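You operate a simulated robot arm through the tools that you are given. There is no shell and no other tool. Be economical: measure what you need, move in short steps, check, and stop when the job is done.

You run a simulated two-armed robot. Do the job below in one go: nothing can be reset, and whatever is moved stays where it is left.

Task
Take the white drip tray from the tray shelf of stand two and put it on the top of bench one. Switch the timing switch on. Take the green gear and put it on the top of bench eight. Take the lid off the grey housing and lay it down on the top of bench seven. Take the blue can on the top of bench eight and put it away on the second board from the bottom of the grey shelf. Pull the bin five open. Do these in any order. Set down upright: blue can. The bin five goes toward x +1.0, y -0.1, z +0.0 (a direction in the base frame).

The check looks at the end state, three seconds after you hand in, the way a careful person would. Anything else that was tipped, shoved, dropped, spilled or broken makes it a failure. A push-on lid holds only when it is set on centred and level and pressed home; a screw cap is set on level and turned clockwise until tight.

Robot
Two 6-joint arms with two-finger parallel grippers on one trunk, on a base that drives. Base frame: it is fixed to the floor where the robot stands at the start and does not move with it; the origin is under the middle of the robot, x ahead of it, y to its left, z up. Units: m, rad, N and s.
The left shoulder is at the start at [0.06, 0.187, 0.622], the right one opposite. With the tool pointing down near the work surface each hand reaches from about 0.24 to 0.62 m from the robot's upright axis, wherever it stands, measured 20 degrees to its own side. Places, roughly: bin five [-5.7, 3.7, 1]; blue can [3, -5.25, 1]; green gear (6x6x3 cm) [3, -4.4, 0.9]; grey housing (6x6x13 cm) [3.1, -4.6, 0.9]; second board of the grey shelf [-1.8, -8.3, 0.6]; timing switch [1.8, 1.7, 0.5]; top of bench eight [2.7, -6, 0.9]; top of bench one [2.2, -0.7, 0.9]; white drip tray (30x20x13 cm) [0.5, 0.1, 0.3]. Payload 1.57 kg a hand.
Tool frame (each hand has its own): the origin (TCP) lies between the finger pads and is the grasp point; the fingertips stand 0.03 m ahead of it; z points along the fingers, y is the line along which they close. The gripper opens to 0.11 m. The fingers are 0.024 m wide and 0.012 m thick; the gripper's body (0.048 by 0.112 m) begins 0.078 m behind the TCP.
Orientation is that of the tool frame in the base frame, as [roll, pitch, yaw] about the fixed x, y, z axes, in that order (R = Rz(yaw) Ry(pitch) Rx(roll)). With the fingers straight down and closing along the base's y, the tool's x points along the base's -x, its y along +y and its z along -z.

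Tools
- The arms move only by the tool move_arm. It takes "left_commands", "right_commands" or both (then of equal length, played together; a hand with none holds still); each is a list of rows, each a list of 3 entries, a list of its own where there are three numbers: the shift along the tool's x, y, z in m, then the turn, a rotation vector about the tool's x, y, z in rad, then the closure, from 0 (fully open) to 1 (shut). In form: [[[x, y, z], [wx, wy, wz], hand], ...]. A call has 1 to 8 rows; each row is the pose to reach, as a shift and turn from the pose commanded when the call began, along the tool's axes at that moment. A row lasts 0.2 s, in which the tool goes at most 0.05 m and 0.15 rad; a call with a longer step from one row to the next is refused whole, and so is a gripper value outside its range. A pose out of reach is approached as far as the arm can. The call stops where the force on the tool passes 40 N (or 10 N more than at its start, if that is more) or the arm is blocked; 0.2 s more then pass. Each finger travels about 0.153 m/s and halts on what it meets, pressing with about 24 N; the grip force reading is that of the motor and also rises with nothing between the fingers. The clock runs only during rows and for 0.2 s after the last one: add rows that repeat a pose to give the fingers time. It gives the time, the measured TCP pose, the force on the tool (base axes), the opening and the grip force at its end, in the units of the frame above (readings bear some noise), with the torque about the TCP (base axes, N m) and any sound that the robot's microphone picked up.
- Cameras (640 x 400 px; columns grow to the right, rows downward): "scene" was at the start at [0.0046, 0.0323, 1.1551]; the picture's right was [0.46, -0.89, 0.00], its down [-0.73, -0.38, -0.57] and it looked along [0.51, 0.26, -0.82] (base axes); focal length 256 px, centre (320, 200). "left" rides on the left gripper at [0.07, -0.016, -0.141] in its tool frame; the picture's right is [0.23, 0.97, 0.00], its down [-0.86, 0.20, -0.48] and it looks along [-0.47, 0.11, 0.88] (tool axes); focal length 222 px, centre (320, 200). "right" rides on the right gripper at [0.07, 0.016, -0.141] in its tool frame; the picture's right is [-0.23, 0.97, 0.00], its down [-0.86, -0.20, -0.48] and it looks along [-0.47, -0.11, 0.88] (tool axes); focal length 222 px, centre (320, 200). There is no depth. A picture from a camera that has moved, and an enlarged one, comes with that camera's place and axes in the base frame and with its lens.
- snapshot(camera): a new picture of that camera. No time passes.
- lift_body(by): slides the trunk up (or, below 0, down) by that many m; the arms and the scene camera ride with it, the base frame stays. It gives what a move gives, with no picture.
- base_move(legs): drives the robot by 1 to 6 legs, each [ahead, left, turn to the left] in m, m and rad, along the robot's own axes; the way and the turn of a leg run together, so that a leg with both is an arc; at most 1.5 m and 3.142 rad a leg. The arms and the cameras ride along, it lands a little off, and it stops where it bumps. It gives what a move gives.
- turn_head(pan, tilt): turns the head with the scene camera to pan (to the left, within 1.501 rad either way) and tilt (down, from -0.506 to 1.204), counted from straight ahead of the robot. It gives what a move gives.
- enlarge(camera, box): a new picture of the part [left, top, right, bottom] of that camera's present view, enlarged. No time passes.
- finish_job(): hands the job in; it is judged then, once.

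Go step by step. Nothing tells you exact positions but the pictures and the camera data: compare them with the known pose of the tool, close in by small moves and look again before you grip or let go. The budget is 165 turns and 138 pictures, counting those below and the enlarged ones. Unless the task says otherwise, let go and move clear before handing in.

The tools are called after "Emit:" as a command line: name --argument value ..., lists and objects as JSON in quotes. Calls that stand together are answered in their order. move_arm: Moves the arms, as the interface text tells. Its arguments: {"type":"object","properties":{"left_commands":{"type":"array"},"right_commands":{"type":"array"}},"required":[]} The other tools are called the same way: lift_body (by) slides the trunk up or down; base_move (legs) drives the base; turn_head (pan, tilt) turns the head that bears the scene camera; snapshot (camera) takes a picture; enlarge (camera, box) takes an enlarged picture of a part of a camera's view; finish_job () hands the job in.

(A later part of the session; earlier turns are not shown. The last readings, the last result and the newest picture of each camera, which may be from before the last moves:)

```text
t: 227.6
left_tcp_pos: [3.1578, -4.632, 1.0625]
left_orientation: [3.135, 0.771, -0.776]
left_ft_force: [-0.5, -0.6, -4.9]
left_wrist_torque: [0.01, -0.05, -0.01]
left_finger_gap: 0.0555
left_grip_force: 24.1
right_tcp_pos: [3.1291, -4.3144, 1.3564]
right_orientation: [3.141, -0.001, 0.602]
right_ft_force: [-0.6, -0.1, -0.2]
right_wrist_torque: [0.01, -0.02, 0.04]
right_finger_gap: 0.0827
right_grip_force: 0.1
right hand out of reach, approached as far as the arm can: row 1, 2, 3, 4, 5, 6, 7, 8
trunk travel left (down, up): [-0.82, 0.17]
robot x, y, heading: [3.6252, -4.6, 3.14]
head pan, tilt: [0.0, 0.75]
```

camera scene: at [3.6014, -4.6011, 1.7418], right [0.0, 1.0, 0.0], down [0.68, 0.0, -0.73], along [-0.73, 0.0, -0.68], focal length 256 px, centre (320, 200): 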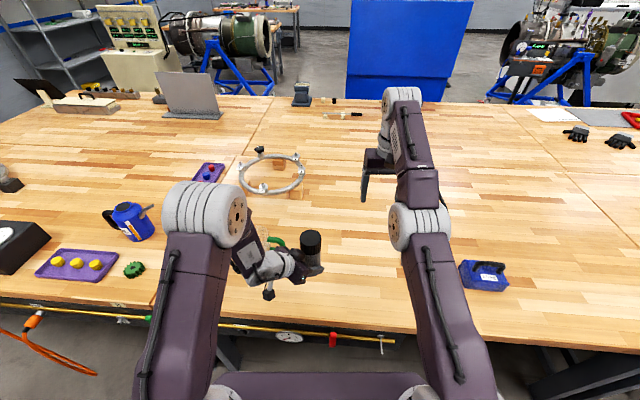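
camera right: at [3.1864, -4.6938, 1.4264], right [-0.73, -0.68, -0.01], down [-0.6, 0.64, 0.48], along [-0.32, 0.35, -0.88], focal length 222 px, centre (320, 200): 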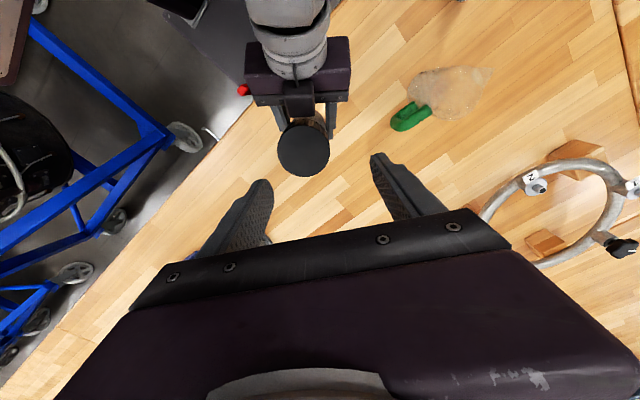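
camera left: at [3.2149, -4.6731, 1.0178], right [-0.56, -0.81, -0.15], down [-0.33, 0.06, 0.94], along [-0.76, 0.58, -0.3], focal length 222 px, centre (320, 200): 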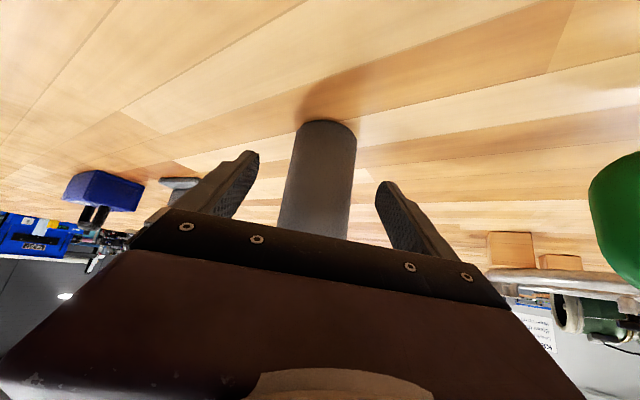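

Emit:
move_arm --right_commands '[[[-0.011, -0.012, 0.035], [0, 0, 0], 0.25], [[-0.022, -0.024, 0.07], [0, 0, 0], 0.25], [[-0.033, -0.036, 0.105], [0, 0, 0], 0.25], [[-0.044, -0.048, 0.14], [0, 0, 0], 0.25], [[-0.054, -0.058, 0.175], [0, 0, 0], 0.25], [[-0.06, -0.065, 0.206], [0, 0, 0], 0.25], [[-0.06, -0.065, 0.206], [0, 0, 0], 0.25]]'

Emit:
move_arm --right_commands '[[[0, 0, 0.02], [0, 0, 0], 0.25], [[0, 0, 0.04], [0, 0, 0], 0.25], [[0.02, 0.01, 0.04], [0, 0, 0], 0.25], [[0.04, 0.02, 0.04], [0, 0, 0], 0.25], [[0.04, 0.02, 0.04], [0, 0, 0], 0.25]]'

```text
t: 229.2
left_tcp_pos: [3.1585, -4.6307, 1.0614]
left_orientation: [3.134, 0.769, -0.777]
left_ft_force: [-0.2, -0.4, -5.5]
left_wrist_torque: [-0.01, -0.06, -0.01]
left_finger_gap: 0.0555
left_grip_force: 24.2
right_tcp_pos: [3.0502, -4.303, 1.1768]
right_orientation: [-3.141, -0.001, 0.603]
right_ft_force: [0.8, -0.8, 0.8]
right_wrist_torque: [-0.01, -0.01, -0.01]
right_finger_gap: 0.0825
right_grip_force: 0.1
right hand out of reach, approached as far as the arm can: row 2, 4, 5, 6, 7
trunk travel left (down, up): [-0.82, 0.17]
robot x, y, heading: [3.6259, -4.6003, 3.145]
head pan, tilt: [0.0, 0.75]
```

```text
t: 230.4
left_tcp_pos: [3.1568, -4.6318, 1.0608]
left_orientation: [3.137, 0.77, -0.776]
left_ft_force: [-0.2, -0.5, -5.2]
left_wrist_torque: [-0.03, -0.01, -0.02]
left_finger_gap: 0.0558
left_grip_force: 24.2
right_tcp_pos: [3.0932, -4.2985, 1.136]
right_orientation: [3.14, -0.003, 0.602]
right_ft_force: [1.2, 0.5, 0.8]
right_wrist_torque: [0.04, -0.04, 0.0]
right_finger_gap: 0.0825
right_grip_force: 0.1
trunk travel left (down, up): [-0.82, 0.17]
robot x, y, heading: [3.6266, -4.5986, 3.141]
head pan, tilt: [0.0, 0.75]
```

Unstuck. I bring the right hand inward and straighten its yaw.

Emit:
move_arm --right_commands '[[[0.006, 0.02, -0.014], [0, 0, 0.1], 0.25], [[0.011, 0.043, -0.028], [0, 0, 0.2], 0.25], [[0.014, 0.066, -0.042], [0, 0, 0.3], 0.25], [[0.017, 0.089, -0.056], [0, 0, 0.4], 0.25], [[0.02, 0.112, -0.07], [0, 0, 0.5], 0.25], [[0.0233, 0.137, -0.084], [0, 0, 0.602], 0.25], [[0.0233, 0.137, -0.084], [0, 0, 0.602], 0.25]]'

Emit:
move_arm --right_commands '[[[0, 0.035, -0.01], [0, 0, 0.09], 0.25], [[-0.005, 0.07, -0.02], [0, 0, 0.18], 0.25], [[-0.01, 0.105, -0.03], [0, 0, 0.27], 0.25], [[-0.017, 0.14, -0.03], [0, 0, 0.36], 0.25], [[-0.024, 0.175, -0.03], [0, 0, 0.45], 0.25], [[-0.03, 0.205, -0.03], [0, 0, 0.54], 0.25], [[-0.033, 0.229, -0.03], [0, 0, 0.6], 0.25], [[-0.033, 0.229, -0.03], [0, 0, 0.6], 0.25]]'

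Emit:
snapshot --camera "right"

```text
t: 232.0
left_tcp_pos: [3.1573, -4.6308, 1.0618]
left_orientation: [3.136, 0.77, -0.777]
left_ft_force: [0.1, -0.6, -5.0]
left_wrist_torque: [-0.06, 0.0, 0.01]
left_finger_gap: 0.0557
left_grip_force: 23.8
right_tcp_pos: [3.1889, -4.4, 1.2224]
right_orientation: [-3.141, -0.001, -0.002]
right_ft_force: [-0.5, -0.1, -0.3]
right_wrist_torque: [-0.01, 0.0, -0.01]
right_finger_gap: 0.0824
right_grip_force: 0.0
trunk travel left (down, up): [-0.82, 0.17]
robot x, y, heading: [3.6253, -4.6038, 3.138]
head pan, tilt: [0.0, 0.75]
```

```text
t: 233.8
left_tcp_pos: [3.158, -4.6312, 1.0611]
left_orientation: [3.134, 0.77, -0.779]
left_ft_force: [0.2, 1.4, -4.6]
left_wrist_torque: [-0.05, -0.03, 0.0]
left_finger_gap: 0.0559
left_grip_force: 23.9
right_tcp_pos: [3.1587, -4.6288, 1.2509]
right_orientation: [-3.139, -0.002, -0.602]
right_ft_force: [-1.1, -0.1, -0.2]
right_wrist_torque: [0.02, 0.01, 0.0]
right_finger_gap: 0.0823
right_grip_force: 0.0
trunk travel left (down, up): [-0.82, 0.17]
robot x, y, heading: [3.6234, -4.6007, 3.142]
head pan, tilt: [0.0, 0.75]
```

```text
63 pictures are left
camera right: at [3.2064, -4.6819, 1.3913], right [-0.74, -0.68, 0.0], down [-0.59, 0.65, 0.48], along [-0.32, 0.35, -0.88], focal length 222 px, centre (320, 200)
```

right: 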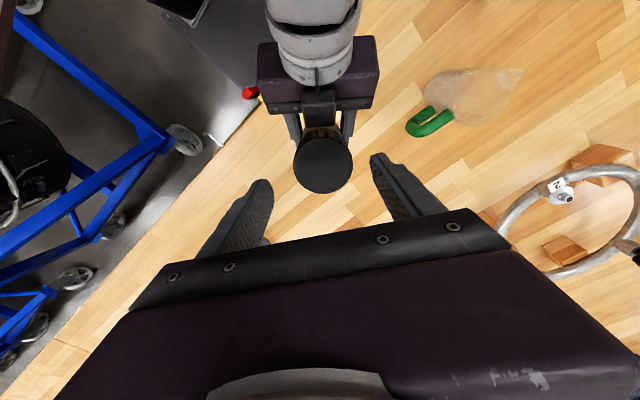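

Emit:
move_arm --right_commands '[[[-0.008, 0.002, 0.03], [0, 0, 0], 0.25], [[-0.008, 0.002, 0.06], [0, 0, 0], 0.25], [[-0.008, 0.002, 0.085], [0, 0, 0], 0.25], [[-0.008, 0.002, 0.1], [0, 0, 0], 0.25], [[-0.008, 0.002, 0.1], [0, 0, 0], 0.6], [[-0.008, 0.002, 0.1], [0, 0, 0], 1], [[-0.008, 0.002, 0.1], [0, 0, 0], 1], [[-0.008, 0.002, 0.1], [0, 0, 0], 1]]'

Emit:
move_arm --right_commands '[[[0, 0, -0.003], [0, 0, 0], 1], [[0, 0, -0.006], [0, 0, 0], 1], [[0, 0, -0.006], [0, 0, 0], 1]]'

```text
t: 235.6
left_tcp_pos: [3.1585, -4.6322, 1.0618]
left_orientation: [3.135, 0.771, -0.78]
left_ft_force: [6.6, 4.8, -4.8]
left_wrist_torque: [-0.39, 0.36, -0.1]
left_finger_gap: 0.0557
left_grip_force: 23.8
right_tcp_pos: [3.1486, -4.6219, 1.1515]
right_orientation: [-3.14, 0.001, -0.6]
right_ft_force: [-5.7, -5.2, -0.8]
right_wrist_torque: [-0.11, 0.14, 0.01]
right_finger_gap: 0.059
right_grip_force: 24.1
trunk travel left (down, up): [-0.82, 0.17]
robot x, y, heading: [3.626, -4.6014, 3.141]
head pan, tilt: [0.0, 0.75]
```

```text
t: 236.4
left_tcp_pos: [3.1564, -4.6316, 1.062]
left_orientation: [3.133, 0.772, -0.78]
left_ft_force: [5.1, 3.4, 16.0]
left_wrist_torque: [-0.03, 0.14, -0.04]
left_finger_gap: 0.0557
left_grip_force: 24.3
right_tcp_pos: [3.1501, -4.6229, 1.1561]
right_orientation: [-3.14, -0.001, -0.6]
right_ft_force: [-4.8, -2.8, -21.1]
right_wrist_torque: [-0.15, 0.45, -0.02]
right_finger_gap: 0.0594
right_grip_force: 23.9
trunk travel left (down, up): [-0.82, 0.17]
robot x, y, heading: [3.6257, -4.5969, 3.14]
head pan, tilt: [0.0, 0.75]
```

A 21 N pull doesn't free it, so it is likely threaded. I unload and twist counter-clockwise.

Emit:
move_arm --right_commands '[[[0, 0, 0.005], [0, 0, 0], 1], [[0, 0, 0.005], [0, 0, -0.15], 1], [[0, 0, 0.005], [0, 0, -0.3], 1], [[0, 0, 0.004], [0, 0, -0.45], 1], [[0, 0, 0.004], [0, 0, -0.6], 1], [[0, 0, 0.004], [0, 0, -0.6], 1]]'

Emit:
enlarge --camera "scene" --box '[220, 190, 440, 330]'

```text
t: 237.8
left_tcp_pos: [3.1594, -4.6306, 1.0614]
left_orientation: [3.134, 0.769, -0.778]
left_ft_force: [-0.3, 13.3, -10.4]
left_wrist_torque: [-0.62, -0.2, -0.02]
left_finger_gap: 0.0556
left_grip_force: 24.3
right_tcp_pos: [3.15, -4.626, 1.1542]
right_orientation: [3.14, 0.003, 0.0]
right_ft_force: [1.7, -14.4, 4.8]
right_wrist_torque: [-0.71, 0.03, -0.08]
right_finger_gap: 0.0593
right_grip_force: 23.8
trunk travel left (down, up): [-0.82, 0.17]
robot x, y, heading: [3.628, -4.6037, 3.141]
head pan, tilt: [0.0, 0.75]
```

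```text
2.86 times, centred on (330, 260) of scene
camera zoom: at [3.6014, -4.601, 1.7418], right [0.0, 1.0, 0.0], down [0.68, 0.0, -0.73], along [-0.73, 0.0, -0.68], focal length 732 px, centre (291, 29)
```

zoom: 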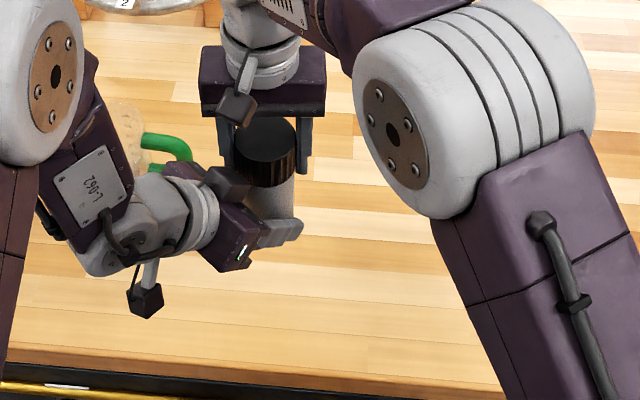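

Twist went through with low torque. I continue turning and ease the side load.

Emit:
move_arm --right_commands '[[[0, 0.002, 0], [0, 0, -0.15], 1], [[0, 0.002, -0.0005], [0, 0, -0.3], 1], [[0, 0.002, -0.001], [0, 0, -0.45], 1], [[0, 0.002, -0.001], [0, 0, -0.6], 1], [[0, 0.002, -0.0015], [0, 0, -0.75], 1], [[0, 0.002, -0.0015], [0, 0, -0.9], 1], [[0, 0.002, -0.002], [0, 0, -1.05], 1], [[0, 0.002, -0.002], [0, 0, -1.05], 1]]'

Emit:
enlarge --camera "scene" --box '[220, 190, 440, 330]'

```text
t: 238.5
left_tcp_pos: [3.1609, -4.6304, 1.0606]
left_orientation: [3.132, 0.766, -0.792]
left_ft_force: [3.8, 3.4, -1.3]
left_wrist_torque: [-0.89, 0.43, 0.54]
left_finger_gap: 0.0556
left_grip_force: 24.2
right_tcp_pos: [3.1465, -4.6274, 1.154]
right_orientation: [-3.141, 0.014, 0.325]
right_ft_force: [-4.0, -3.3, -3.4]
right_wrist_torque: [0.55, -0.13, -0.6]
right_finger_gap: 0.0594
right_grip_force: 24.0
trunk travel left (down, up): [-0.82, 0.17]
robot x, y, heading: [3.6259, -4.5949, 3.14]
head pan, tilt: [0.0, 0.75]
stopped in row 3 (right hand): the force on the tool passed its limit (the readings are from after the stop); the commanded pose is now the measured one
```

```text
2.86 times, centred on (330, 260) of scene
camera zoom: at [3.6014, -4.6008, 1.7418], right [0.0, 1.0, 0.0], down [0.68, 0.0, -0.73], along [-0.73, 0.0, -0.68], focal length 732 px, centre (291, 29)
```

zoom: 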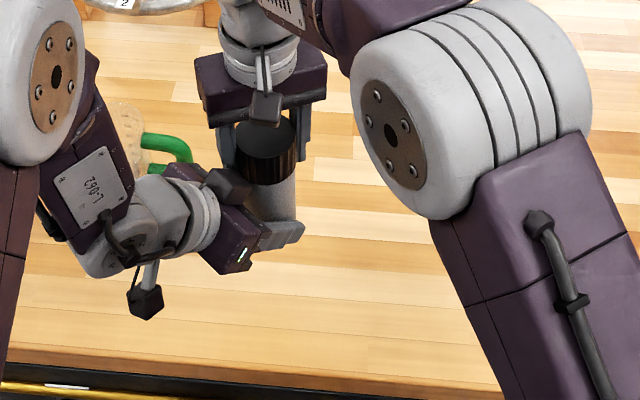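

The finger met the left gripper. I test a pull now.

Emit:
move_arm --right_commands '[[[0, 0, 0], [0, 0, 0.1], 1], [[0, 0, -0.004], [0, 0, 0.1], 1], [[0, 0, -0.008], [0, 0, 0.1], 1], [[0, 0, -0.008], [0, 0, 0.1], 1]]'

Emit:
enlarge --camera "scene" --box '[270, 200, 370, 280]'

```text
t: 239.5
left_tcp_pos: [3.1589, -4.6291, 1.0618]
left_orientation: [3.131, 0.774, -0.789]
left_ft_force: [-3.5, -3.8, 17.0]
left_wrist_torque: [0.1, -0.05, 0.03]
left_finger_gap: 0.0551
left_grip_force: 24.5
right_tcp_pos: [3.1469, -4.628, 1.1616]
right_orientation: [-3.14, 0.006, 0.227]
right_ft_force: [3.4, 4.1, -21.0]
right_wrist_torque: [0.34, -0.07, 0.03]
right_finger_gap: 0.0592
right_grip_force: 24.0
trunk travel left (down, up): [-0.82, 0.17]
robot x, y, heading: [3.6217, -4.6019, 3.144]
head pan, tilt: [0.0, 0.75]
```

```text
5.00 times, centred on (320, 240) of scene
camera zoom: at [3.6014, -4.6011, 1.7418], right [0.0, 1.0, 0.0], down [0.68, 0.0, -0.73], along [-0.73, 0.0, -0.68], focal length 1281 px, centre (320, 0)
```

zoom: 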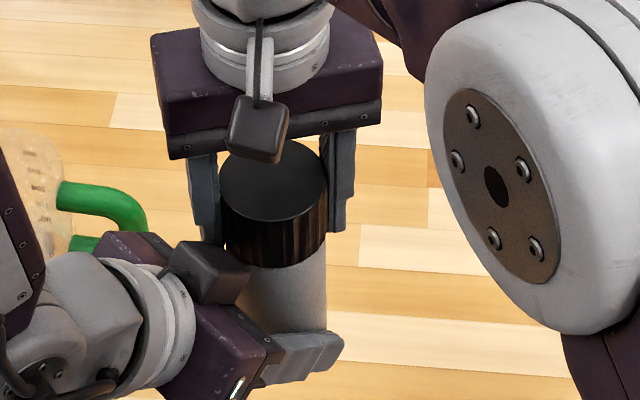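

Both pulls slipped at ~21 N grip friction. I ratchet: loosen slightly, turn back, re-grip and twist counter-clockwise again.

Emit:
move_arm --right_commands '[[[0, 0, 0.006], [0, 0, 0], 1], [[0, 0, 0.006], [0, 0, 0], 0.4], [[0, 0, 0.006], [0, 0, 0], 0.4], [[0, 0, 0.006], [0, 0, 0.15], 0.4], [[0, 0, 0.006], [0, 0, 0.3], 0.4], [[0, 0, 0.006], [0, 0, 0.45], 0.4], [[0, 0, 0.006], [0, 0, 0.6], 0.4], [[0, 0, 0.006], [0, 0, 0.75], 0.4]]'

Emit:
move_arm --right_commands '[[[0, 0, 0], [0, 0, 0.15], 0.4], [[0, 0, 0], [0, 0, 0.25], 0.4], [[0, 0, 0], [0, 0, 0.25], 1], [[0, 0, 0], [0, 0, 0.25], 1], [[0, 0, 0], [0, 0, 0.25], 1]]'

Emit:
move_arm --right_commands '[[[0, 0, 0], [0, 0, -0.13], 1], [[0, 0, 0], [0, 0, -0.26], 1], [[0, 0, 0], [0, 0, -0.39], 1], [[0, 0, 0], [0, 0, -0.52], 1], [[0, 0, 0], [0, 0, -0.65], 1], [[0, 0, 0], [0, 0, -0.78], 1], [[0, 0, 0], [0, 0, -0.9], 1], [[0, 0, 0], [0, 0, -0.9], 1]]'

```text
t: 241.3
left_tcp_pos: [3.1595, -4.6292, 1.0609]
left_orientation: [3.134, 0.768, -0.788]
left_ft_force: [0.1, -5.6, -4.9]
left_wrist_torque: [0.41, -0.08, -0.04]
left_finger_gap: 0.055
left_grip_force: 24.1
right_tcp_pos: [3.1472, -4.6265, 1.1571]
right_orientation: [3.135, 0.009, -0.526]
right_ft_force: [0.6, 5.0, 0.2]
right_wrist_torque: [0.1, -0.01, 0.12]
right_finger_gap: 0.0702
right_grip_force: 2.4
trunk travel left (down, up): [-0.82, 0.17]
robot x, y, heading: [3.6254, -4.6022, 3.142]
head pan, tilt: [0.0, 0.75]
```

```text
t: 242.5
left_tcp_pos: [3.1599, -4.6305, 1.061]
left_orientation: [3.134, 0.767, -0.785]
left_ft_force: [-14.6, -20.2, -16.8]
left_wrist_torque: [0.92, -0.82, 0.19]
left_finger_gap: 0.0552
left_grip_force: 24.5
right_tcp_pos: [3.1477, -4.6264, 1.1571]
right_orientation: [3.136, 0.005, -0.772]
right_ft_force: [15.0, 20.4, 12.6]
right_wrist_torque: [0.98, -0.82, 0.13]
right_finger_gap: 0.0605
right_grip_force: 24.0
trunk travel left (down, up): [-0.82, 0.17]
robot x, y, heading: [3.6221, -4.6038, 3.144]
head pan, tilt: [0.0, 0.75]
```

```text
t: 244.3
left_tcp_pos: [3.1595, -4.6308, 1.0608]
left_orientation: [3.133, 0.769, -0.789]
left_ft_force: [-5.8, -9.3, -7.2]
left_wrist_torque: [0.33, -0.52, 0.09]
left_finger_gap: 0.0552
left_grip_force: 24.0
right_tcp_pos: [3.1464, -4.6282, 1.1567]
right_orientation: [3.139, 0.012, 0.128]
right_ft_force: [6.3, 7.8, 2.7]
right_wrist_torque: [0.44, -0.09, 0.01]
right_finger_gap: 0.059
right_grip_force: 23.9
trunk travel left (down, up): [-0.82, 0.17]
robot x, y, heading: [3.6268, -4.5996, 3.138]
head pan, tilt: [0.0, 0.75]
```

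Emit:
move_arm --right_commands '[[[0.002, -0.002, -0.003], [0, 0, 0], 1], [[0.002, -0.002, -0.006], [0, 0, 0], 1], [[0.002, -0.002, -0.009], [0, 0, 0], 1], [[0.002, -0.002, -0.012], [0, 0, 0], 1]]'

Emit:
enlarge --camera "scene" --box '[270, 200, 370, 280]'

```text
t: 245.3
left_tcp_pos: [3.16, -4.63, 1.0627]
left_orientation: [3.136, 0.771, -0.789]
left_ft_force: [0.4, -0.4, 15.5]
left_wrist_torque: [0.08, -0.01, -0.03]
left_finger_gap: 0.0539
left_grip_force: 23.5
right_tcp_pos: [3.1486, -4.625, 1.1683]
right_orientation: [3.14, 0.009, 0.126]
right_ft_force: [-0.4, 0.5, -21.8]
right_wrist_torque: [0.07, 0.19, 0.06]
right_finger_gap: 0.0587
right_grip_force: 24.0
trunk travel left (down, up): [-0.82, 0.17]
robot x, y, heading: [3.6272, -4.5996, 3.143]
head pan, tilt: [0.0, 0.75]
```

```text
5.00 times, centred on (320, 240) of scene
camera zoom: at [3.6016, -4.6009, 1.7418], right [0.0, 1.0, 0.0], down [0.68, 0.0, -0.73], along [-0.73, 0.0, -0.68], focal length 1281 px, centre (320, 0)
```

zoom: 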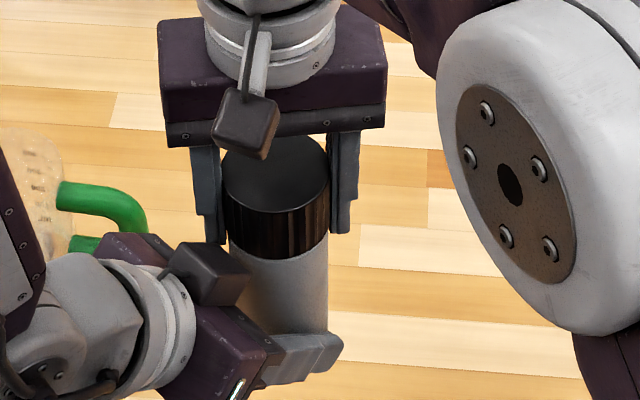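

The body is sliding in the left grip rather than the lid coming off, so more turns are needed. I run several ratchet cycles.

Emit:
move_arm --right_commands '[[[0, 0, 0.003], [0, 0, 0], 1], [[0, 0, 0.003], [0, 0, 0], 0.4], [[0, 0, 0.003], [0, 0, 0], 0.4], [[0, 0, 0.003], [0, 0, 0.15], 0.4], [[0, 0, 0.003], [0, 0, 0.3], 0.4], [[0, 0, 0.003], [0, 0, 0.45], 0.4], [[0, 0, 0.003], [0, 0, 0.6], 0.4], [[0, 0, 0.003], [0, 0, 0.75], 0.4]]'

Emit:
move_arm --right_commands '[[[0, 0, 0], [0, 0, 0.1], 0.4], [[0, 0, 0], [0, 0, 0.2], 0.4], [[0, 0, 0], [0, 0, 0.2], 1], [[0, 0, 0], [0, 0, 0.2], 1], [[0, 0, 0], [0, 0, 0.2], 1]]'

Emit:
move_arm --right_commands '[[[0, 0, 0], [0, 0, -0.135], 1], [[0, 0, 0], [0, 0, -0.27], 1], [[0, 0, 0], [0, 0, -0.405], 1], [[0, 0, 0], [0, 0, -0.54], 1], [[0, 0, 0], [0, 0, -0.675], 1], [[0, 0, 0], [0, 0, -0.81], 1], [[0, 0, 0], [0, 0, -0.945], 1], [[0, 0, 0], [0, 0, -0.945], 1]]'

Emit:
move_arm --right_commands '[[[0, 0, 0], [0, 0, 0], 1], [[0, 0, 0], [0, 0, 0], 0.4], [[0, 0, 0], [0, 0, 0], 0.4], [[0, 0, 0], [0, 0, 0.15], 0.4], [[0, 0, 0], [0, 0, 0.3], 0.4], [[0, 0, 0], [0, 0, 0.45], 0.4], [[0, 0, 0], [0, 0, 0.6], 0.4], [[0, 0, 0], [0, 0, 0.75], 0.4]]'

Emit:
move_arm --right_commands '[[[0, 0, 0], [0, 0, 0.1], 0.4], [[0, 0, 0], [0, 0, 0.2], 0.4], [[0, 0, 0], [0, 0, 0.2], 1], [[0, 0, 0], [0, 0, 0.2], 1], [[0, 0, 0], [0, 0, 0.2], 1]]'

Emit:
move_arm --right_commands '[[[0, 0, 0], [0, 0, -0.135], 1], [[0, 0, 0], [0, 0, -0.27], 1], [[0, 0, 0], [0, 0, -0.405], 1], [[0, 0, 0], [0, 0, -0.54], 1], [[0, 0, 0], [0, 0, -0.675], 1], [[0, 0, 0], [0, 0, -0.81], 1], [[0, 0, 0], [0, 0, -0.945], 1], [[0, 0, 0], [0, 0, -0.945], 1]]'

Emit:
enlarge --camera "scene" --box '[270, 200, 370, 280]'

```text
t: 247.1
left_tcp_pos: [3.1598, -4.63, 1.061]
left_orientation: [3.136, 0.769, -0.788]
left_ft_force: [-1.4, -2.2, -5.8]
left_wrist_torque: [0.14, -0.02, -0.06]
left_finger_gap: 0.0534
left_grip_force: 24.3
right_tcp_pos: [3.1486, -4.6257, 1.1666]
right_orientation: [3.132, 0.008, -0.628]
right_ft_force: [1.0, 1.7, -0.3]
right_wrist_torque: [0.03, 0.01, 0.03]
right_finger_gap: 0.0676
right_grip_force: 1.3
trunk travel left (down, up): [-0.82, 0.17]
robot x, y, heading: [3.6236, -4.6011, 3.14]
head pan, tilt: [0.0, 0.75]
```

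```text
t: 248.3
left_tcp_pos: [3.1611, -4.6313, 1.0616]
left_orientation: [3.135, 0.769, -0.786]
left_ft_force: [-11.7, -17.4, -13.5]
left_wrist_torque: [0.68, -0.61, 0.21]
left_finger_gap: 0.0538
left_grip_force: 23.8
right_tcp_pos: [3.1493, -4.6254, 1.1656]
right_orientation: [3.134, 0.005, -0.824]
right_ft_force: [12.7, 17.6, 8.7]
right_wrist_torque: [0.96, -0.76, 0.05]
right_finger_gap: 0.0596
right_grip_force: 23.9
trunk travel left (down, up): [-0.82, 0.17]
robot x, y, heading: [3.6248, -4.6034, 3.141]
head pan, tilt: [0.0, 0.75]
```

```text
t: 250.1
left_tcp_pos: [3.1605, -4.6283, 1.0617]
left_orientation: [3.132, 0.77, -0.792]
left_ft_force: [-4.5, 5.4, -4.9]
left_wrist_torque: [-0.54, -0.35, -0.05]
left_finger_gap: 0.0537
left_grip_force: 24.1
right_tcp_pos: [3.1488, -4.6264, 1.1655]
right_orientation: [3.138, 0.015, 0.124]
right_ft_force: [3.4, -3.7, 0.4]
right_wrist_torque: [0.07, -0.08, -0.04]
right_finger_gap: 0.059
right_grip_force: 24.3
trunk travel left (down, up): [-0.82, 0.17]
robot x, y, heading: [3.6252, -4.6002, 3.142]
head pan, tilt: [0.0, 0.75]
```

```text
t: 251.9
left_tcp_pos: [3.1609, -4.6309, 1.0616]
left_orientation: [3.134, 0.768, -0.788]
left_ft_force: [0.7, 0.0, -5.3]
left_wrist_torque: [-0.03, 0.0, -0.02]
left_finger_gap: 0.0538
left_grip_force: 24.5
right_tcp_pos: [3.149, -4.6257, 1.1666]
right_orientation: [3.133, 0.008, -0.631]
right_ft_force: [0.0, -0.5, -1.1]
right_wrist_torque: [-0.04, -0.02, 0.03]
right_finger_gap: 0.066
right_grip_force: 0.1
trunk travel left (down, up): [-0.82, 0.17]
robot x, y, heading: [3.6261, -4.6005, 3.14]
head pan, tilt: [0.0, 0.75]
```

```text
t: 253.1
left_tcp_pos: [3.1598, -4.6306, 1.0616]
left_orientation: [3.132, 0.769, -0.787]
left_ft_force: [-7.6, -9.2, -9.1]
left_wrist_torque: [0.15, 0.0, 0.16]
left_finger_gap: 0.0537
left_grip_force: 23.6
right_tcp_pos: [3.1483, -4.6251, 1.1666]
right_orientation: [3.133, 0.003, -0.828]
right_ft_force: [7.0, 9.2, 3.9]
right_wrist_torque: [0.77, -0.93, 0.01]
right_finger_gap: 0.0595
right_grip_force: 24.3
trunk travel left (down, up): [-0.82, 0.17]
robot x, y, heading: [3.6249, -4.6009, 3.141]
head pan, tilt: [0.0, 0.75]
```

```text
t: 254.9
left_tcp_pos: [3.16, -4.6301, 1.0616]
left_orientation: [3.132, 0.769, -0.792]
left_ft_force: [2.2, 2.7, -6.0]
left_wrist_torque: [-0.48, 0.13, -0.03]
left_finger_gap: 0.0537
left_grip_force: 23.7
right_tcp_pos: [3.1483, -4.6252, 1.1665]
right_orientation: [3.138, 0.015, 0.119]
right_ft_force: [-1.9, -3.6, 1.5]
right_wrist_torque: [0.06, 0.06, 0.01]
right_finger_gap: 0.0589
right_grip_force: 23.9
trunk travel left (down, up): [-0.82, 0.17]
robot x, y, heading: [3.6216, -4.6004, 3.144]
head pan, tilt: [0.0, 0.75]
```

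```text
5.00 times, centred on (320, 240) of scene
camera zoom: at [3.6014, -4.6011, 1.7418], right [0.0, 1.0, 0.0], down [0.68, 0.0, -0.73], along [-0.73, 0.0, -0.68], focal length 1281 px, centre (320, 0)
```

zoom: 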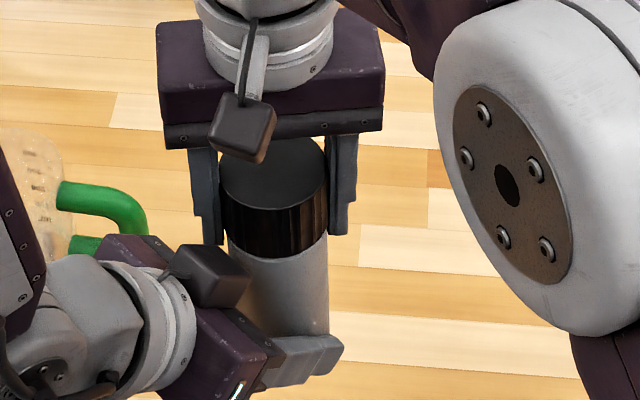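

Emit:
move_arm --right_commands '[[[0, 0, -0.003], [0, 0, 0], 1], [[0, 0, -0.003], [0, 0, 0], 1]]'

Emit:
move_arm --right_commands '[[[0, 0, 0.003], [0, 0, 0], 1], [[0, 0, 0.003], [0, 0, 0], 0.4], [[0, 0, 0.003], [0, 0, 0], 0.4], [[0, 0, 0.003], [0, 0, 0.15], 0.4], [[0, 0, 0.003], [0, 0, 0.3], 0.4], [[0, 0, 0.003], [0, 0, 0.45], 0.4], [[0, 0, 0.003], [0, 0, 0.6], 0.4], [[0, 0, 0.003], [0, 0, 0.75], 0.4]]'

Emit:
move_arm --right_commands '[[[0, 0, 0], [0, 0, 0.1], 0.4], [[0, 0, 0], [0, 0, 0.2], 0.4], [[0, 0, 0], [0, 0, 0.2], 1], [[0, 0, 0], [0, 0, 0.2], 1], [[0, 0, 0], [0, 0, 0.2], 1]]'

Emit:
move_arm --right_commands '[[[0, 0, 0], [0, 0, -0.135], 1], [[0, 0, 0], [0, 0, -0.27], 1], [[0, 0, 0], [0, 0, -0.405], 1]]'

Emit:
move_arm --right_commands '[[[0, 0, 0], [0, 0, -0.135], 1], [[0, 0, 0], [0, 0, -0.27], 1], [[0, 0, 0], [0, 0, -0.405], 1], [[0, 0, 0], [0, 0, -0.54], 1]]'

Emit:
move_arm --right_commands '[[[0, 0, -0.003], [0, 0, 0], 1], [[0, 0, -0.003], [0, 0, 0], 1]]'

```text
t: 255.5
left_tcp_pos: [3.1591, -4.63, 1.062]
left_orientation: [3.134, 0.771, -0.79]
left_ft_force: [5.6, 2.3, 8.3]
left_wrist_torque: [-0.18, 0.08, -0.07]
left_finger_gap: 0.0532
left_grip_force: 24.0
right_tcp_pos: [3.1489, -4.6236, 1.1692]
right_orientation: [3.141, 0.012, 0.116]
right_ft_force: [-4.9, -1.7, -12.5]
right_wrist_torque: [0.04, 0.53, 0.1]
right_finger_gap: 0.0586
right_grip_force: 23.8
trunk travel left (down, up): [-0.82, 0.17]
robot x, y, heading: [3.6249, -4.6035, 3.144]
head pan, tilt: [0.0, 0.75]
```

```text
t: 257.3
left_tcp_pos: [3.1603, -4.6306, 1.0614]
left_orientation: [3.133, 0.768, -0.789]
left_ft_force: [-0.6, -0.2, -4.6]
left_wrist_torque: [-0.01, -0.02, -0.03]
left_finger_gap: 0.0536
left_grip_force: 24.2
right_tcp_pos: [3.1469, -4.6236, 1.1654]
right_orientation: [3.132, 0.007, -0.636]
right_ft_force: [-0.2, -0.5, 0.6]
right_wrist_torque: [-0.05, -0.02, 0.02]
right_finger_gap: 0.0662
right_grip_force: 0.1
trunk travel left (down, up): [-0.82, 0.17]
robot x, y, heading: [3.6234, -4.5969, 3.139]
head pan, tilt: [0.0, 0.75]
```

```text
t: 258.5
left_tcp_pos: [3.1601, -4.6305, 1.0615]
left_orientation: [3.133, 0.77, -0.785]
left_ft_force: [-11.5, -15.6, -10.3]
left_wrist_torque: [0.78, -0.3, 0.19]
left_finger_gap: 0.0534
left_grip_force: 24.4
right_tcp_pos: [3.1488, -4.6237, 1.1657]
right_orientation: [3.136, 0.006, -0.834]
right_ft_force: [10.6, 14.9, 5.9]
right_wrist_torque: [0.81, -0.93, 0.11]
right_finger_gap: 0.0592
right_grip_force: 23.2
trunk travel left (down, up): [-0.82, 0.17]
robot x, y, heading: [3.6234, -4.6027, 3.139]
head pan, tilt: [0.0, 0.75]
```

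```text
t: 259.3
left_tcp_pos: [3.1598, -4.6302, 1.0612]
left_orientation: [3.133, 0.769, -0.788]
left_ft_force: [-9.7, -10.1, -8.7]
left_wrist_torque: [0.58, -0.3, 0.12]
left_finger_gap: 0.0536
left_grip_force: 23.6
right_tcp_pos: [3.1486, -4.6253, 1.1664]
right_orientation: [3.134, 0.011, -0.426]
right_ft_force: [9.7, 11.0, 4.7]
right_wrist_torque: [0.37, -0.76, 0.05]
right_finger_gap: 0.0598
right_grip_force: 24.7
trunk travel left (down, up): [-0.82, 0.17]
robot x, y, heading: [3.6215, -4.601, 3.144]
head pan, tilt: [0.0, 0.75]
```

```text
t: 260.3
left_tcp_pos: [3.1605, -4.6291, 1.061]
left_orientation: [3.132, 0.769, -0.789]
left_ft_force: [0.9, -0.3, -4.0]
left_wrist_torque: [-0.05, 0.06, 0.02]
left_finger_gap: 0.0538
left_grip_force: 23.4
right_tcp_pos: [3.1475, -4.6258, 1.167]
right_orientation: [3.139, 0.012, 0.114]
right_ft_force: [-0.2, -0.6, -0.2]
right_wrist_torque: [0.04, -0.01, -0.03]
right_finger_gap: 0.0587
right_grip_force: 23.5
trunk travel left (down, up): [-0.82, 0.17]
robot x, y, heading: [3.6254, -4.6022, 3.141]
head pan, tilt: [0.0, 0.75]
```

```text
t: 260.9
left_tcp_pos: [3.1613, -4.6302, 1.0604]
left_orientation: [3.134, 0.768, -0.791]
left_ft_force: [2.8, 1.4, -2.9]
left_wrist_torque: [-0.17, 0.29, -0.06]
left_finger_gap: 0.0536
left_grip_force: 24.2
right_tcp_pos: [3.1492, -4.6259, 1.1694]
right_orientation: [3.14, 0.014, 0.11]
right_ft_force: [-3.2, -1.9, -2.1]
right_wrist_torque: [0.01, -0.01, 0.02]
right_finger_gap: 0.0587
right_grip_force: 24.3
trunk travel left (down, up): [-0.82, 0.17]
robot x, y, heading: [3.6245, -4.6005, 3.141]
head pan, tilt: [0.0, 0.75]
```

Pulling now gives only 2 N: the lid is loose. I lift it clear.

Emit:
move_arm --right_commands '[[[0, 0, -0.005], [0, 0, 0], 1], [[0, 0, -0.015], [0, 0, 0], 1], [[0, 0, -0.03], [0, 0, 0], 1], [[0, 0, -0.05], [0, 0, 0], 1], [[0, 0, -0.05], [0, 0, 0], 1]]'

Emit:
enlarge --camera "scene" --box '[250, 170, 390, 290]'

```text
t: 262.1
left_tcp_pos: [3.1595, -4.6299, 1.0601]
left_orientation: [3.133, 0.77, -0.79]
left_ft_force: [0.3, 0.6, -4.0]
left_wrist_torque: [-0.02, -0.03, -0.01]
left_finger_gap: 0.0537
left_grip_force: 24.3
right_tcp_pos: [3.1489, -4.6245, 1.2182]
right_orientation: [3.14, 0.011, 0.111]
right_ft_force: [0.0, -0.1, -0.5]
right_wrist_torque: [0.05, 0.0, 0.01]
right_finger_gap: 0.0587
right_grip_force: 23.9
trunk travel left (down, up): [-0.82, 0.17]
robot x, y, heading: [3.6249, -4.6008, 3.14]
head pan, tilt: [0.0, 0.75]
```

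```text
3.33 times, centred on (320, 230) of scene
camera zoom: at [3.6012, -4.6011, 1.7418], right [0.0, 1.0, 0.0], down [0.68, 0.0, -0.73], along [-0.73, 0.0, -0.68], focal length 854 px, centre (320, 100)
```

zoom: 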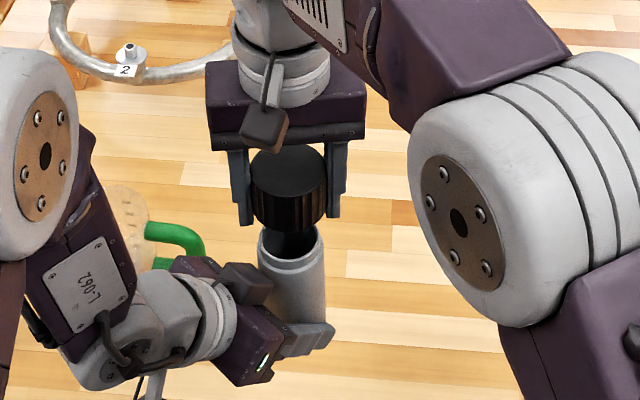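

The lid is off. I move the lid north out of the way and check this bench's number.

Emit:
move_arm --right_commands '[[[0, -0.04, -0.02], [0, 0, 0], 1], [[0, -0.08, -0.02], [0, 0, 0], 1], [[0, -0.12, -0.02], [0, 0, 0], 1], [[0, -0.16, -0.02], [0, 0, 0], 1], [[0, -0.2, -0.02], [0, 0, 0], 1]]'

Emit:
turn_head --pan -1.0 --tilt 0.75

Emit:
snapshot --camera "scene"

```text
t: 263.3
left_tcp_pos: [3.1592, -4.6291, 1.0615]
left_orientation: [3.132, 0.768, -0.789]
left_ft_force: [-0.5, 0.2, -5.4]
left_wrist_torque: [-0.07, -0.08, 0.01]
left_finger_gap: 0.0535
left_grip_force: 24.0
right_tcp_pos: [3.1233, -4.4227, 1.2372]
right_orientation: [3.139, 0.011, 0.112]
right_ft_force: [0.3, 0.4, 0.1]
right_wrist_torque: [-0.02, 0.0, 0.01]
right_finger_gap: 0.0585
right_grip_force: 23.8
trunk travel left (down, up): [-0.82, 0.17]
robot x, y, heading: [3.6257, -4.6002, 3.142]
head pan, tilt: [0.0, 0.75]
```

```text
t: 264.6
left_tcp_pos: [3.1598, -4.629, 1.0615]
left_orientation: [3.132, 0.768, -0.79]
left_ft_force: [-0.7, 0.3, -4.6]
left_wrist_torque: [-0.03, -0.03, 0.01]
left_finger_gap: 0.0538
left_grip_force: 24.1
right_tcp_pos: [3.1244, -4.4253, 1.2372]
right_orientation: [3.14, 0.011, 0.112]
right_ft_force: [-0.2, 0.5, -0.7]
right_wrist_torque: [-0.03, -0.02, 0.02]
right_finger_gap: 0.0586
right_grip_force: 24.2
trunk travel left (down, up): [-0.82, 0.17]
robot x, y, heading: [3.6232, -4.5985, 3.141]
head pan, tilt: [-1.0, 0.75]
```

```text
56 pictures are left
camera scene: at [3.6394, -4.5311, 1.7418], right [0.84, 0.54, 0.0], down [0.37, -0.57, -0.73], along [-0.39, 0.62, -0.68], focal length 256 px, centre (320, 200)
```

scene: 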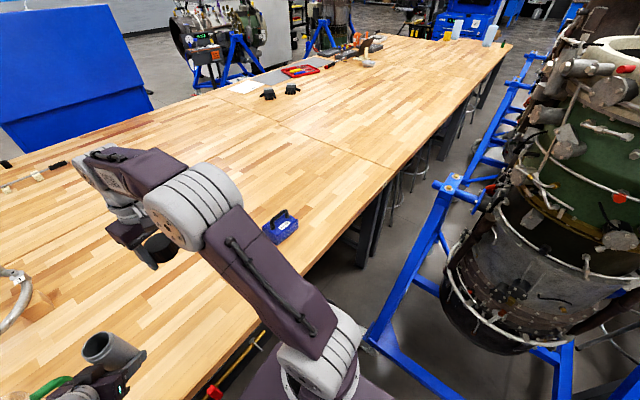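

Emit:
enlarge --camera "scene" --box '[300, 150, 440, 260]'

```text
3.64 times, centred on (370, 205) of scene
camera zoom: at [3.6394, -4.5311, 1.7418], right [0.84, 0.54, 0.0], down [0.37, -0.57, -0.73], along [-0.39, 0.62, -0.68], focal length 932 px, centre (138, 182)
```

zoom: 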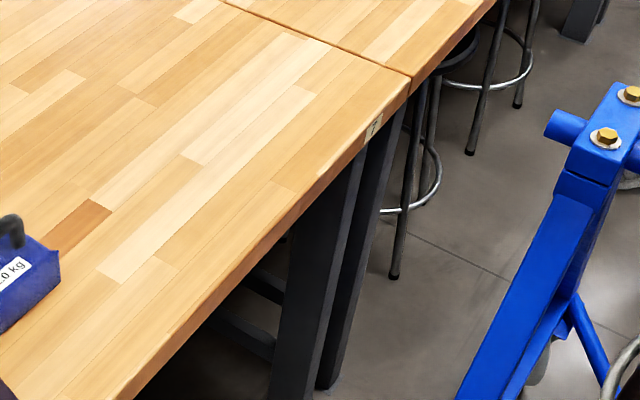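

This is bench seven. I lower the lid onto the free spot where the gear stood.

Emit:
move_arm --right_commands '[[[0, 0, 0.05], [0, 0, 0], 1], [[0, 0, 0.1], [0, 0, 0], 1], [[0, 0, 0.15], [0, 0, 0], 1], [[0, 0, 0.2], [0, 0, 0], 1], [[0, 0, 0.25], [0, 0, 0], 1], [[0, 0, 0.27], [0, 0, 0], 1], [[0, 0, 0.27], [0, 0, 0], 1]]'

Emit:
move_arm --right_commands '[[[0, 0, 0.01], [0, 0, 0], 1], [[0, 0, 0.018], [0, 0, 0], 1], [[0, 0, 0.018], [0, 0, 0], 1]]'

Emit:
snapshot --camera "right"

```text
t: 266.2
left_tcp_pos: [3.1603, -4.6309, 1.0605]
left_orientation: [3.133, 0.767, -0.789]
left_ft_force: [0.4, 0.3, -4.7]
left_wrist_torque: [-0.06, -0.06, 0.06]
left_finger_gap: 0.0538
left_grip_force: 23.9
right_tcp_pos: [3.1259, -4.4277, 0.967]
right_orientation: [3.139, 0.012, 0.113]
right_ft_force: [-0.5, 1.0, -0.6]
right_wrist_torque: [-0.02, 0.03, 0.02]
right_finger_gap: 0.0585
right_grip_force: 23.6
trunk travel left (down, up): [-0.82, 0.17]
robot x, y, heading: [3.6253, -4.6005, 3.145]
head pan, tilt: [-1.0, 0.75]
```

```text
t: 267.0
left_tcp_pos: [3.1611, -4.63, 1.0619]
left_orientation: [3.132, 0.769, -0.79]
left_ft_force: [0.4, -0.2, -4.5]
left_wrist_torque: [-0.03, 0.01, 0.02]
left_finger_gap: 0.0536
left_grip_force: 23.7
right_tcp_pos: [3.1269, -4.4282, 0.95]
right_orientation: [3.14, 0.014, 0.11]
right_ft_force: [-0.1, -0.3, 0.3]
right_wrist_torque: [0.04, 0.01, 0.03]
right_finger_gap: 0.0589
right_grip_force: 24.0
trunk travel left (down, up): [-0.82, 0.17]
robot x, y, heading: [3.6232, -4.6007, 3.147]
head pan, tilt: [-1.0, 0.75]
```

```text
54 pictures are left
camera right: at [3.1984, -4.4357, 1.0903], right [-0.12, -0.99, 0.0], down [-0.87, 0.1, 0.49], along [-0.49, 0.05, -0.87], focal length 222 px, centre (320, 200)
```

right: 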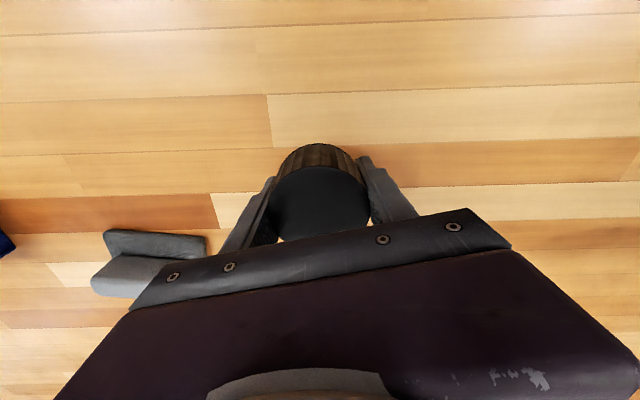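

Emit:
move_arm --right_commands '[[[0, 0, 0.004], [0, 0, 0], 1], [[0, 0, 0.008], [0, 0, 0], 1], [[0, 0, 0.008], [0, 0, 0], 1]]'

Emit:
move_arm --right_commands '[[[0, 0, 0.003], [0, 0, 0], 1], [[0, 0, 0.005], [0, 0, 0], 1], [[0, 0, 0.005], [0, 0, 0], 1]]'

```text
t: 267.8
left_tcp_pos: [3.1599, -4.6305, 1.0615]
left_orientation: [3.133, 0.768, -0.789]
left_ft_force: [-0.1, -0.2, -4.0]
left_wrist_torque: [-0.05, -0.01, -0.02]
left_finger_gap: 0.0534
left_grip_force: 24.0
right_tcp_pos: [3.1236, -4.428, 0.9419]
right_orientation: [3.14, 0.011, 0.112]
right_ft_force: [0.8, -1.2, 0.6]
right_wrist_torque: [0.01, 0.02, 0.0]
right_finger_gap: 0.0586
right_grip_force: 23.2
trunk travel left (down, up): [-0.82, 0.17]
robot x, y, heading: [3.6241, -4.5993, 3.146]
head pan, tilt: [-1.0, 0.75]
```

```text
t: 268.6
left_tcp_pos: [3.1608, -4.6307, 1.0614]
left_orientation: [3.133, 0.767, -0.789]
left_ft_force: [0.3, -0.5, -4.3]
left_wrist_torque: [-0.06, -0.04, 0.05]
left_finger_gap: 0.0534
left_grip_force: 24.3
right_tcp_pos: [3.1225, -4.4266, 0.9369]
right_orientation: [3.139, 0.013, 0.112]
right_ft_force: [1.3, 0.3, -0.2]
right_wrist_torque: [0.01, 0.03, 0.02]
right_finger_gap: 0.0589
right_grip_force: 24.1
trunk travel left (down, up): [-0.82, 0.17]
robot x, y, heading: [3.6237, -4.5965, 3.141]
head pan, tilt: [-1.0, 0.75]
```

Emit:
move_arm --right_commands '[[[0, 0, 0.002], [0, 0, 0], 1], [[0, 0, 0.004], [0, 0, 0], 1], [[0, 0, 0.004], [0, 0, 0], 1]]'

Emit:
enlarge --camera "scene" --box '[60, 180, 240, 320]'

```text
t: 269.4
left_tcp_pos: [3.1606, -4.6292, 1.0612]
left_orientation: [3.131, 0.768, -0.79]
left_ft_force: [-1.3, 0.2, -4.1]
left_wrist_torque: [-0.04, -0.03, 0.0]
left_finger_gap: 0.0535
left_grip_force: 24.4
right_tcp_pos: [3.1234, -4.4275, 0.9333]
right_orientation: [3.141, 0.012, 0.112]
right_ft_force: [0.2, 0.6, -0.4]
right_wrist_torque: [0.01, 0.01, -0.01]
right_finger_gap: 0.0586
right_grip_force: 24.2
trunk travel left (down, up): [-0.82, 0.17]
robot x, y, heading: [3.6223, -4.5983, 3.138]
head pan, tilt: [-1.0, 0.75]
```

```text
2.86 times, centred on (150, 250) of scene
camera zoom: at [3.6396, -4.5312, 1.7418], right [0.84, 0.54, 0.0], down [0.37, -0.57, -0.73], along [-0.39, 0.62, -0.68], focal length 732 px, centre (806, 57)
```

zoom: 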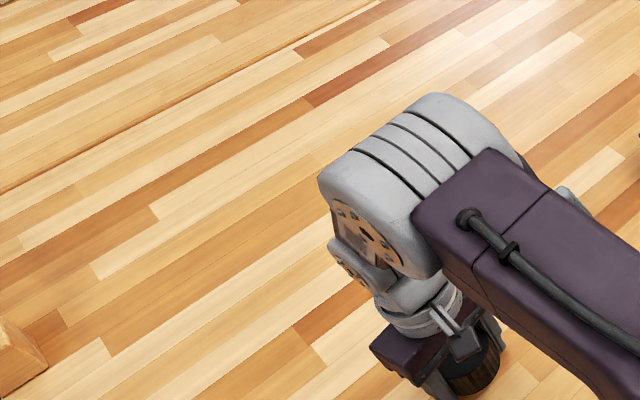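

Emit:
move_arm --right_commands '[[[0, 0, 0.002], [0, 0, 0], 1], [[0, 0, 0.004], [0, 0, 0], 1], [[0, 0, 0.004], [0, 0, 0], 1]]'

```text
t: 270.2
left_tcp_pos: [3.1603, -4.6315, 1.0618]
left_orientation: [3.134, 0.767, -0.789]
left_ft_force: [0.5, 0.2, -4.7]
left_wrist_torque: [-0.05, -0.02, 0.02]
left_finger_gap: 0.0537
left_grip_force: 23.5
right_tcp_pos: [3.1239, -4.4277, 0.9301]
right_orientation: [3.138, 0.015, 0.112]
right_ft_force: [0.3, -0.1, 4.4]
right_wrist_torque: [0.15, -0.01, 0.0]
right_finger_gap: 0.0587
right_grip_force: 24.4
trunk travel left (down, up): [-0.82, 0.17]
robot x, y, heading: [3.6214, -4.6005, 3.14]
head pan, tilt: [-1.0, 0.75]
```

Contact (4.4 N). I release the lid and lift clear, then lower the housing back with the left hand.

Emit:
move_arm --right_commands '[[[0, 0, 0], [0, 0, 0], 0.4], [[0, 0, 0], [0, 0, 0], 0.3], [[0, 0, 0], [0, 0, 0], 0.3], [[0, 0, -0.04], [0, 0, 0], 0.3], [[0, 0, -0.08], [0, 0, 0], 0.3], [[0, 0, -0.12], [0, 0, 0], 0.3], [[0, 0, -0.16], [0, 0, 0], 0.3], [[0, 0, -0.2], [0, 0, 0], 0.2]]'

Emit:
move_arm --left_commands '[[[0, 0.005, 0.04], [0, 0, 0], 1], [[0, 0.01, 0.08], [0, 0, 0], 1], [[0, 0.015, 0.11], [0, 0, 0], 1], [[0, 0.017, 0.13], [0, 0, 0], 1], [[0, 0.017, 0.13], [0, 0, 0], 1]]'

Emit:
turn_head --pan 0 --tilt 0.75

Emit:
enlarge --camera "scene" --box '[220, 170, 460, 330]'

```text
t: 272.0
left_tcp_pos: [3.1612, -4.6305, 1.0618]
left_orientation: [3.134, 0.77, -0.791]
left_ft_force: [0.0, 0.3, -3.7]
left_wrist_torque: [-0.01, -0.02, 0.06]
left_finger_gap: 0.0537
left_grip_force: 24.0
right_tcp_pos: [3.1267, -4.4212, 1.1318]
right_orientation: [3.14, 0.01, 0.112]
right_ft_force: [0.4, -0.1, 0.5]
right_wrist_torque: [0.01, -0.01, 0.01]
right_finger_gap: 0.0881
right_grip_force: 0.0
trunk travel left (down, up): [-0.82, 0.17]
robot x, y, heading: [3.6246, -4.6008, 3.139]
head pan, tilt: [-1.0, 0.75]
```

```text
t: 273.2
left_tcp_pos: [3.0828, -4.5783, 0.9676]
left_orientation: [3.133, 0.767, -0.788]
left_ft_force: [-0.2, 0.6, -4.3]
left_wrist_torque: [-0.07, -0.03, 0.03]
left_finger_gap: 0.0537
left_grip_force: 23.9
right_tcp_pos: [3.1251, -4.421, 1.1308]
right_orientation: [3.14, 0.013, 0.114]
right_ft_force: [0.3, 0.3, -0.5]
right_wrist_torque: [0.01, 0.0, -0.02]
right_finger_gap: 0.088
right_grip_force: 0.0
trunk travel left (down, up): [-0.82, 0.17]
robot x, y, heading: [3.6245, -4.5994, 3.144]
head pan, tilt: [-1.0, 0.75]
```

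```text
t: 274.4
left_tcp_pos: [3.0829, -4.5779, 0.9678]
left_orientation: [3.132, 0.769, -0.789]
left_ft_force: [0.4, -0.4, -5.0]
left_wrist_torque: [-0.05, -0.04, 0.02]
left_finger_gap: 0.0536
left_grip_force: 23.6
right_tcp_pos: [3.1253, -4.4215, 1.1321]
right_orientation: [3.141, 0.012, 0.111]
right_ft_force: [0.8, 0.0, 0.0]
right_wrist_torque: [-0.03, -0.03, 0.02]
right_finger_gap: 0.0879
right_grip_force: 0.1
trunk travel left (down, up): [-0.82, 0.17]
robot x, y, heading: [3.6229, -4.5988, 3.143]
head pan, tilt: [0.0, 0.75]
```

```text
2.50 times, centred on (340, 250) of scene
camera zoom: at [3.6014, -4.6008, 1.7418], right [0.0, 1.0, 0.0], down [0.68, 0.0, -0.73], along [-0.73, 0.0, -0.68], focal length 641 px, centre (270, 75)
```

zoom: 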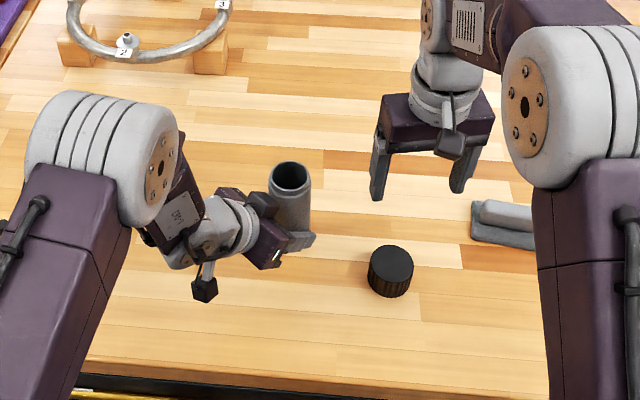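

The lid is down. I lower the housing the remaining distance in small steps watching the force.

Emit:
move_arm --left_commands '[[[0.007, 0, 0.0072], [0, 0, 0], 1], [[0.014, 0, 0.0143], [0, 0, 0], 1], [[0.021, 0, 0.0215], [0, 0, 0], 1], [[0.0225, 0, 0.023], [0, 0, 0], 1], [[0.0225, 0, 0.023], [0, 0, 0], 1]]'

Emit:
enlarge --camera "scene" --box '[270, 200, 370, 280]'

Emit:
snapshot --camera "left"

```text
t: 275.6
left_tcp_pos: [3.0843, -4.5786, 0.934]
left_orientation: [3.136, 0.767, -0.79]
left_ft_force: [-0.5, 0.0, -4.3]
left_wrist_torque: [-0.03, -0.02, 0.02]
left_finger_gap: 0.0536
left_grip_force: 23.9
right_tcp_pos: [3.1259, -4.4217, 1.1308]
right_orientation: [3.138, 0.013, 0.112]
right_ft_force: [-0.4, 0.8, -0.4]
right_wrist_torque: [0.02, -0.01, -0.04]
right_finger_gap: 0.0881
right_grip_force: 0.1
trunk travel left (down, up): [-0.82, 0.17]
robot x, y, heading: [3.628, -4.5987, 3.143]
head pan, tilt: [0.0, 0.75]
```

```text
5.00 times, centred on (320, 240) of scene
camera zoom: at [3.6014, -4.6009, 1.7418], right [0.0, 1.0, 0.0], down [0.68, 0.0, -0.73], along [-0.73, 0.0, -0.68], focal length 1281 px, centre (320, 0)
```

zoom: 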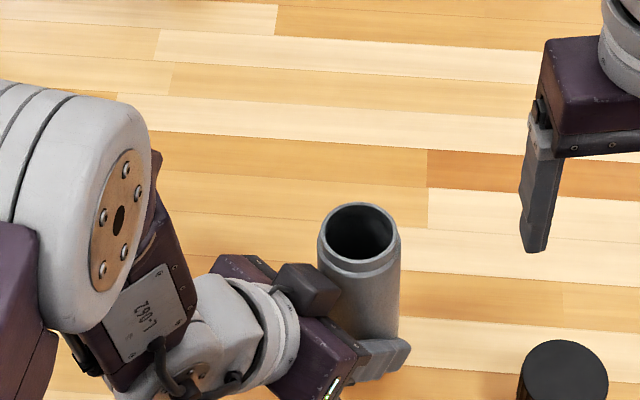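

```text
50 pictures are left
camera left: at [3.2001, -4.6712, 0.9879], right [-0.57, -0.81, -0.15], down [-0.34, 0.06, 0.94], along [-0.75, 0.59, -0.31], focal length 222 px, centre (320, 200)
```

left: 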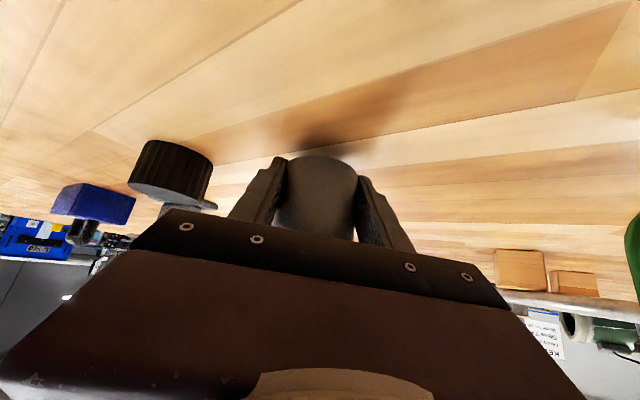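

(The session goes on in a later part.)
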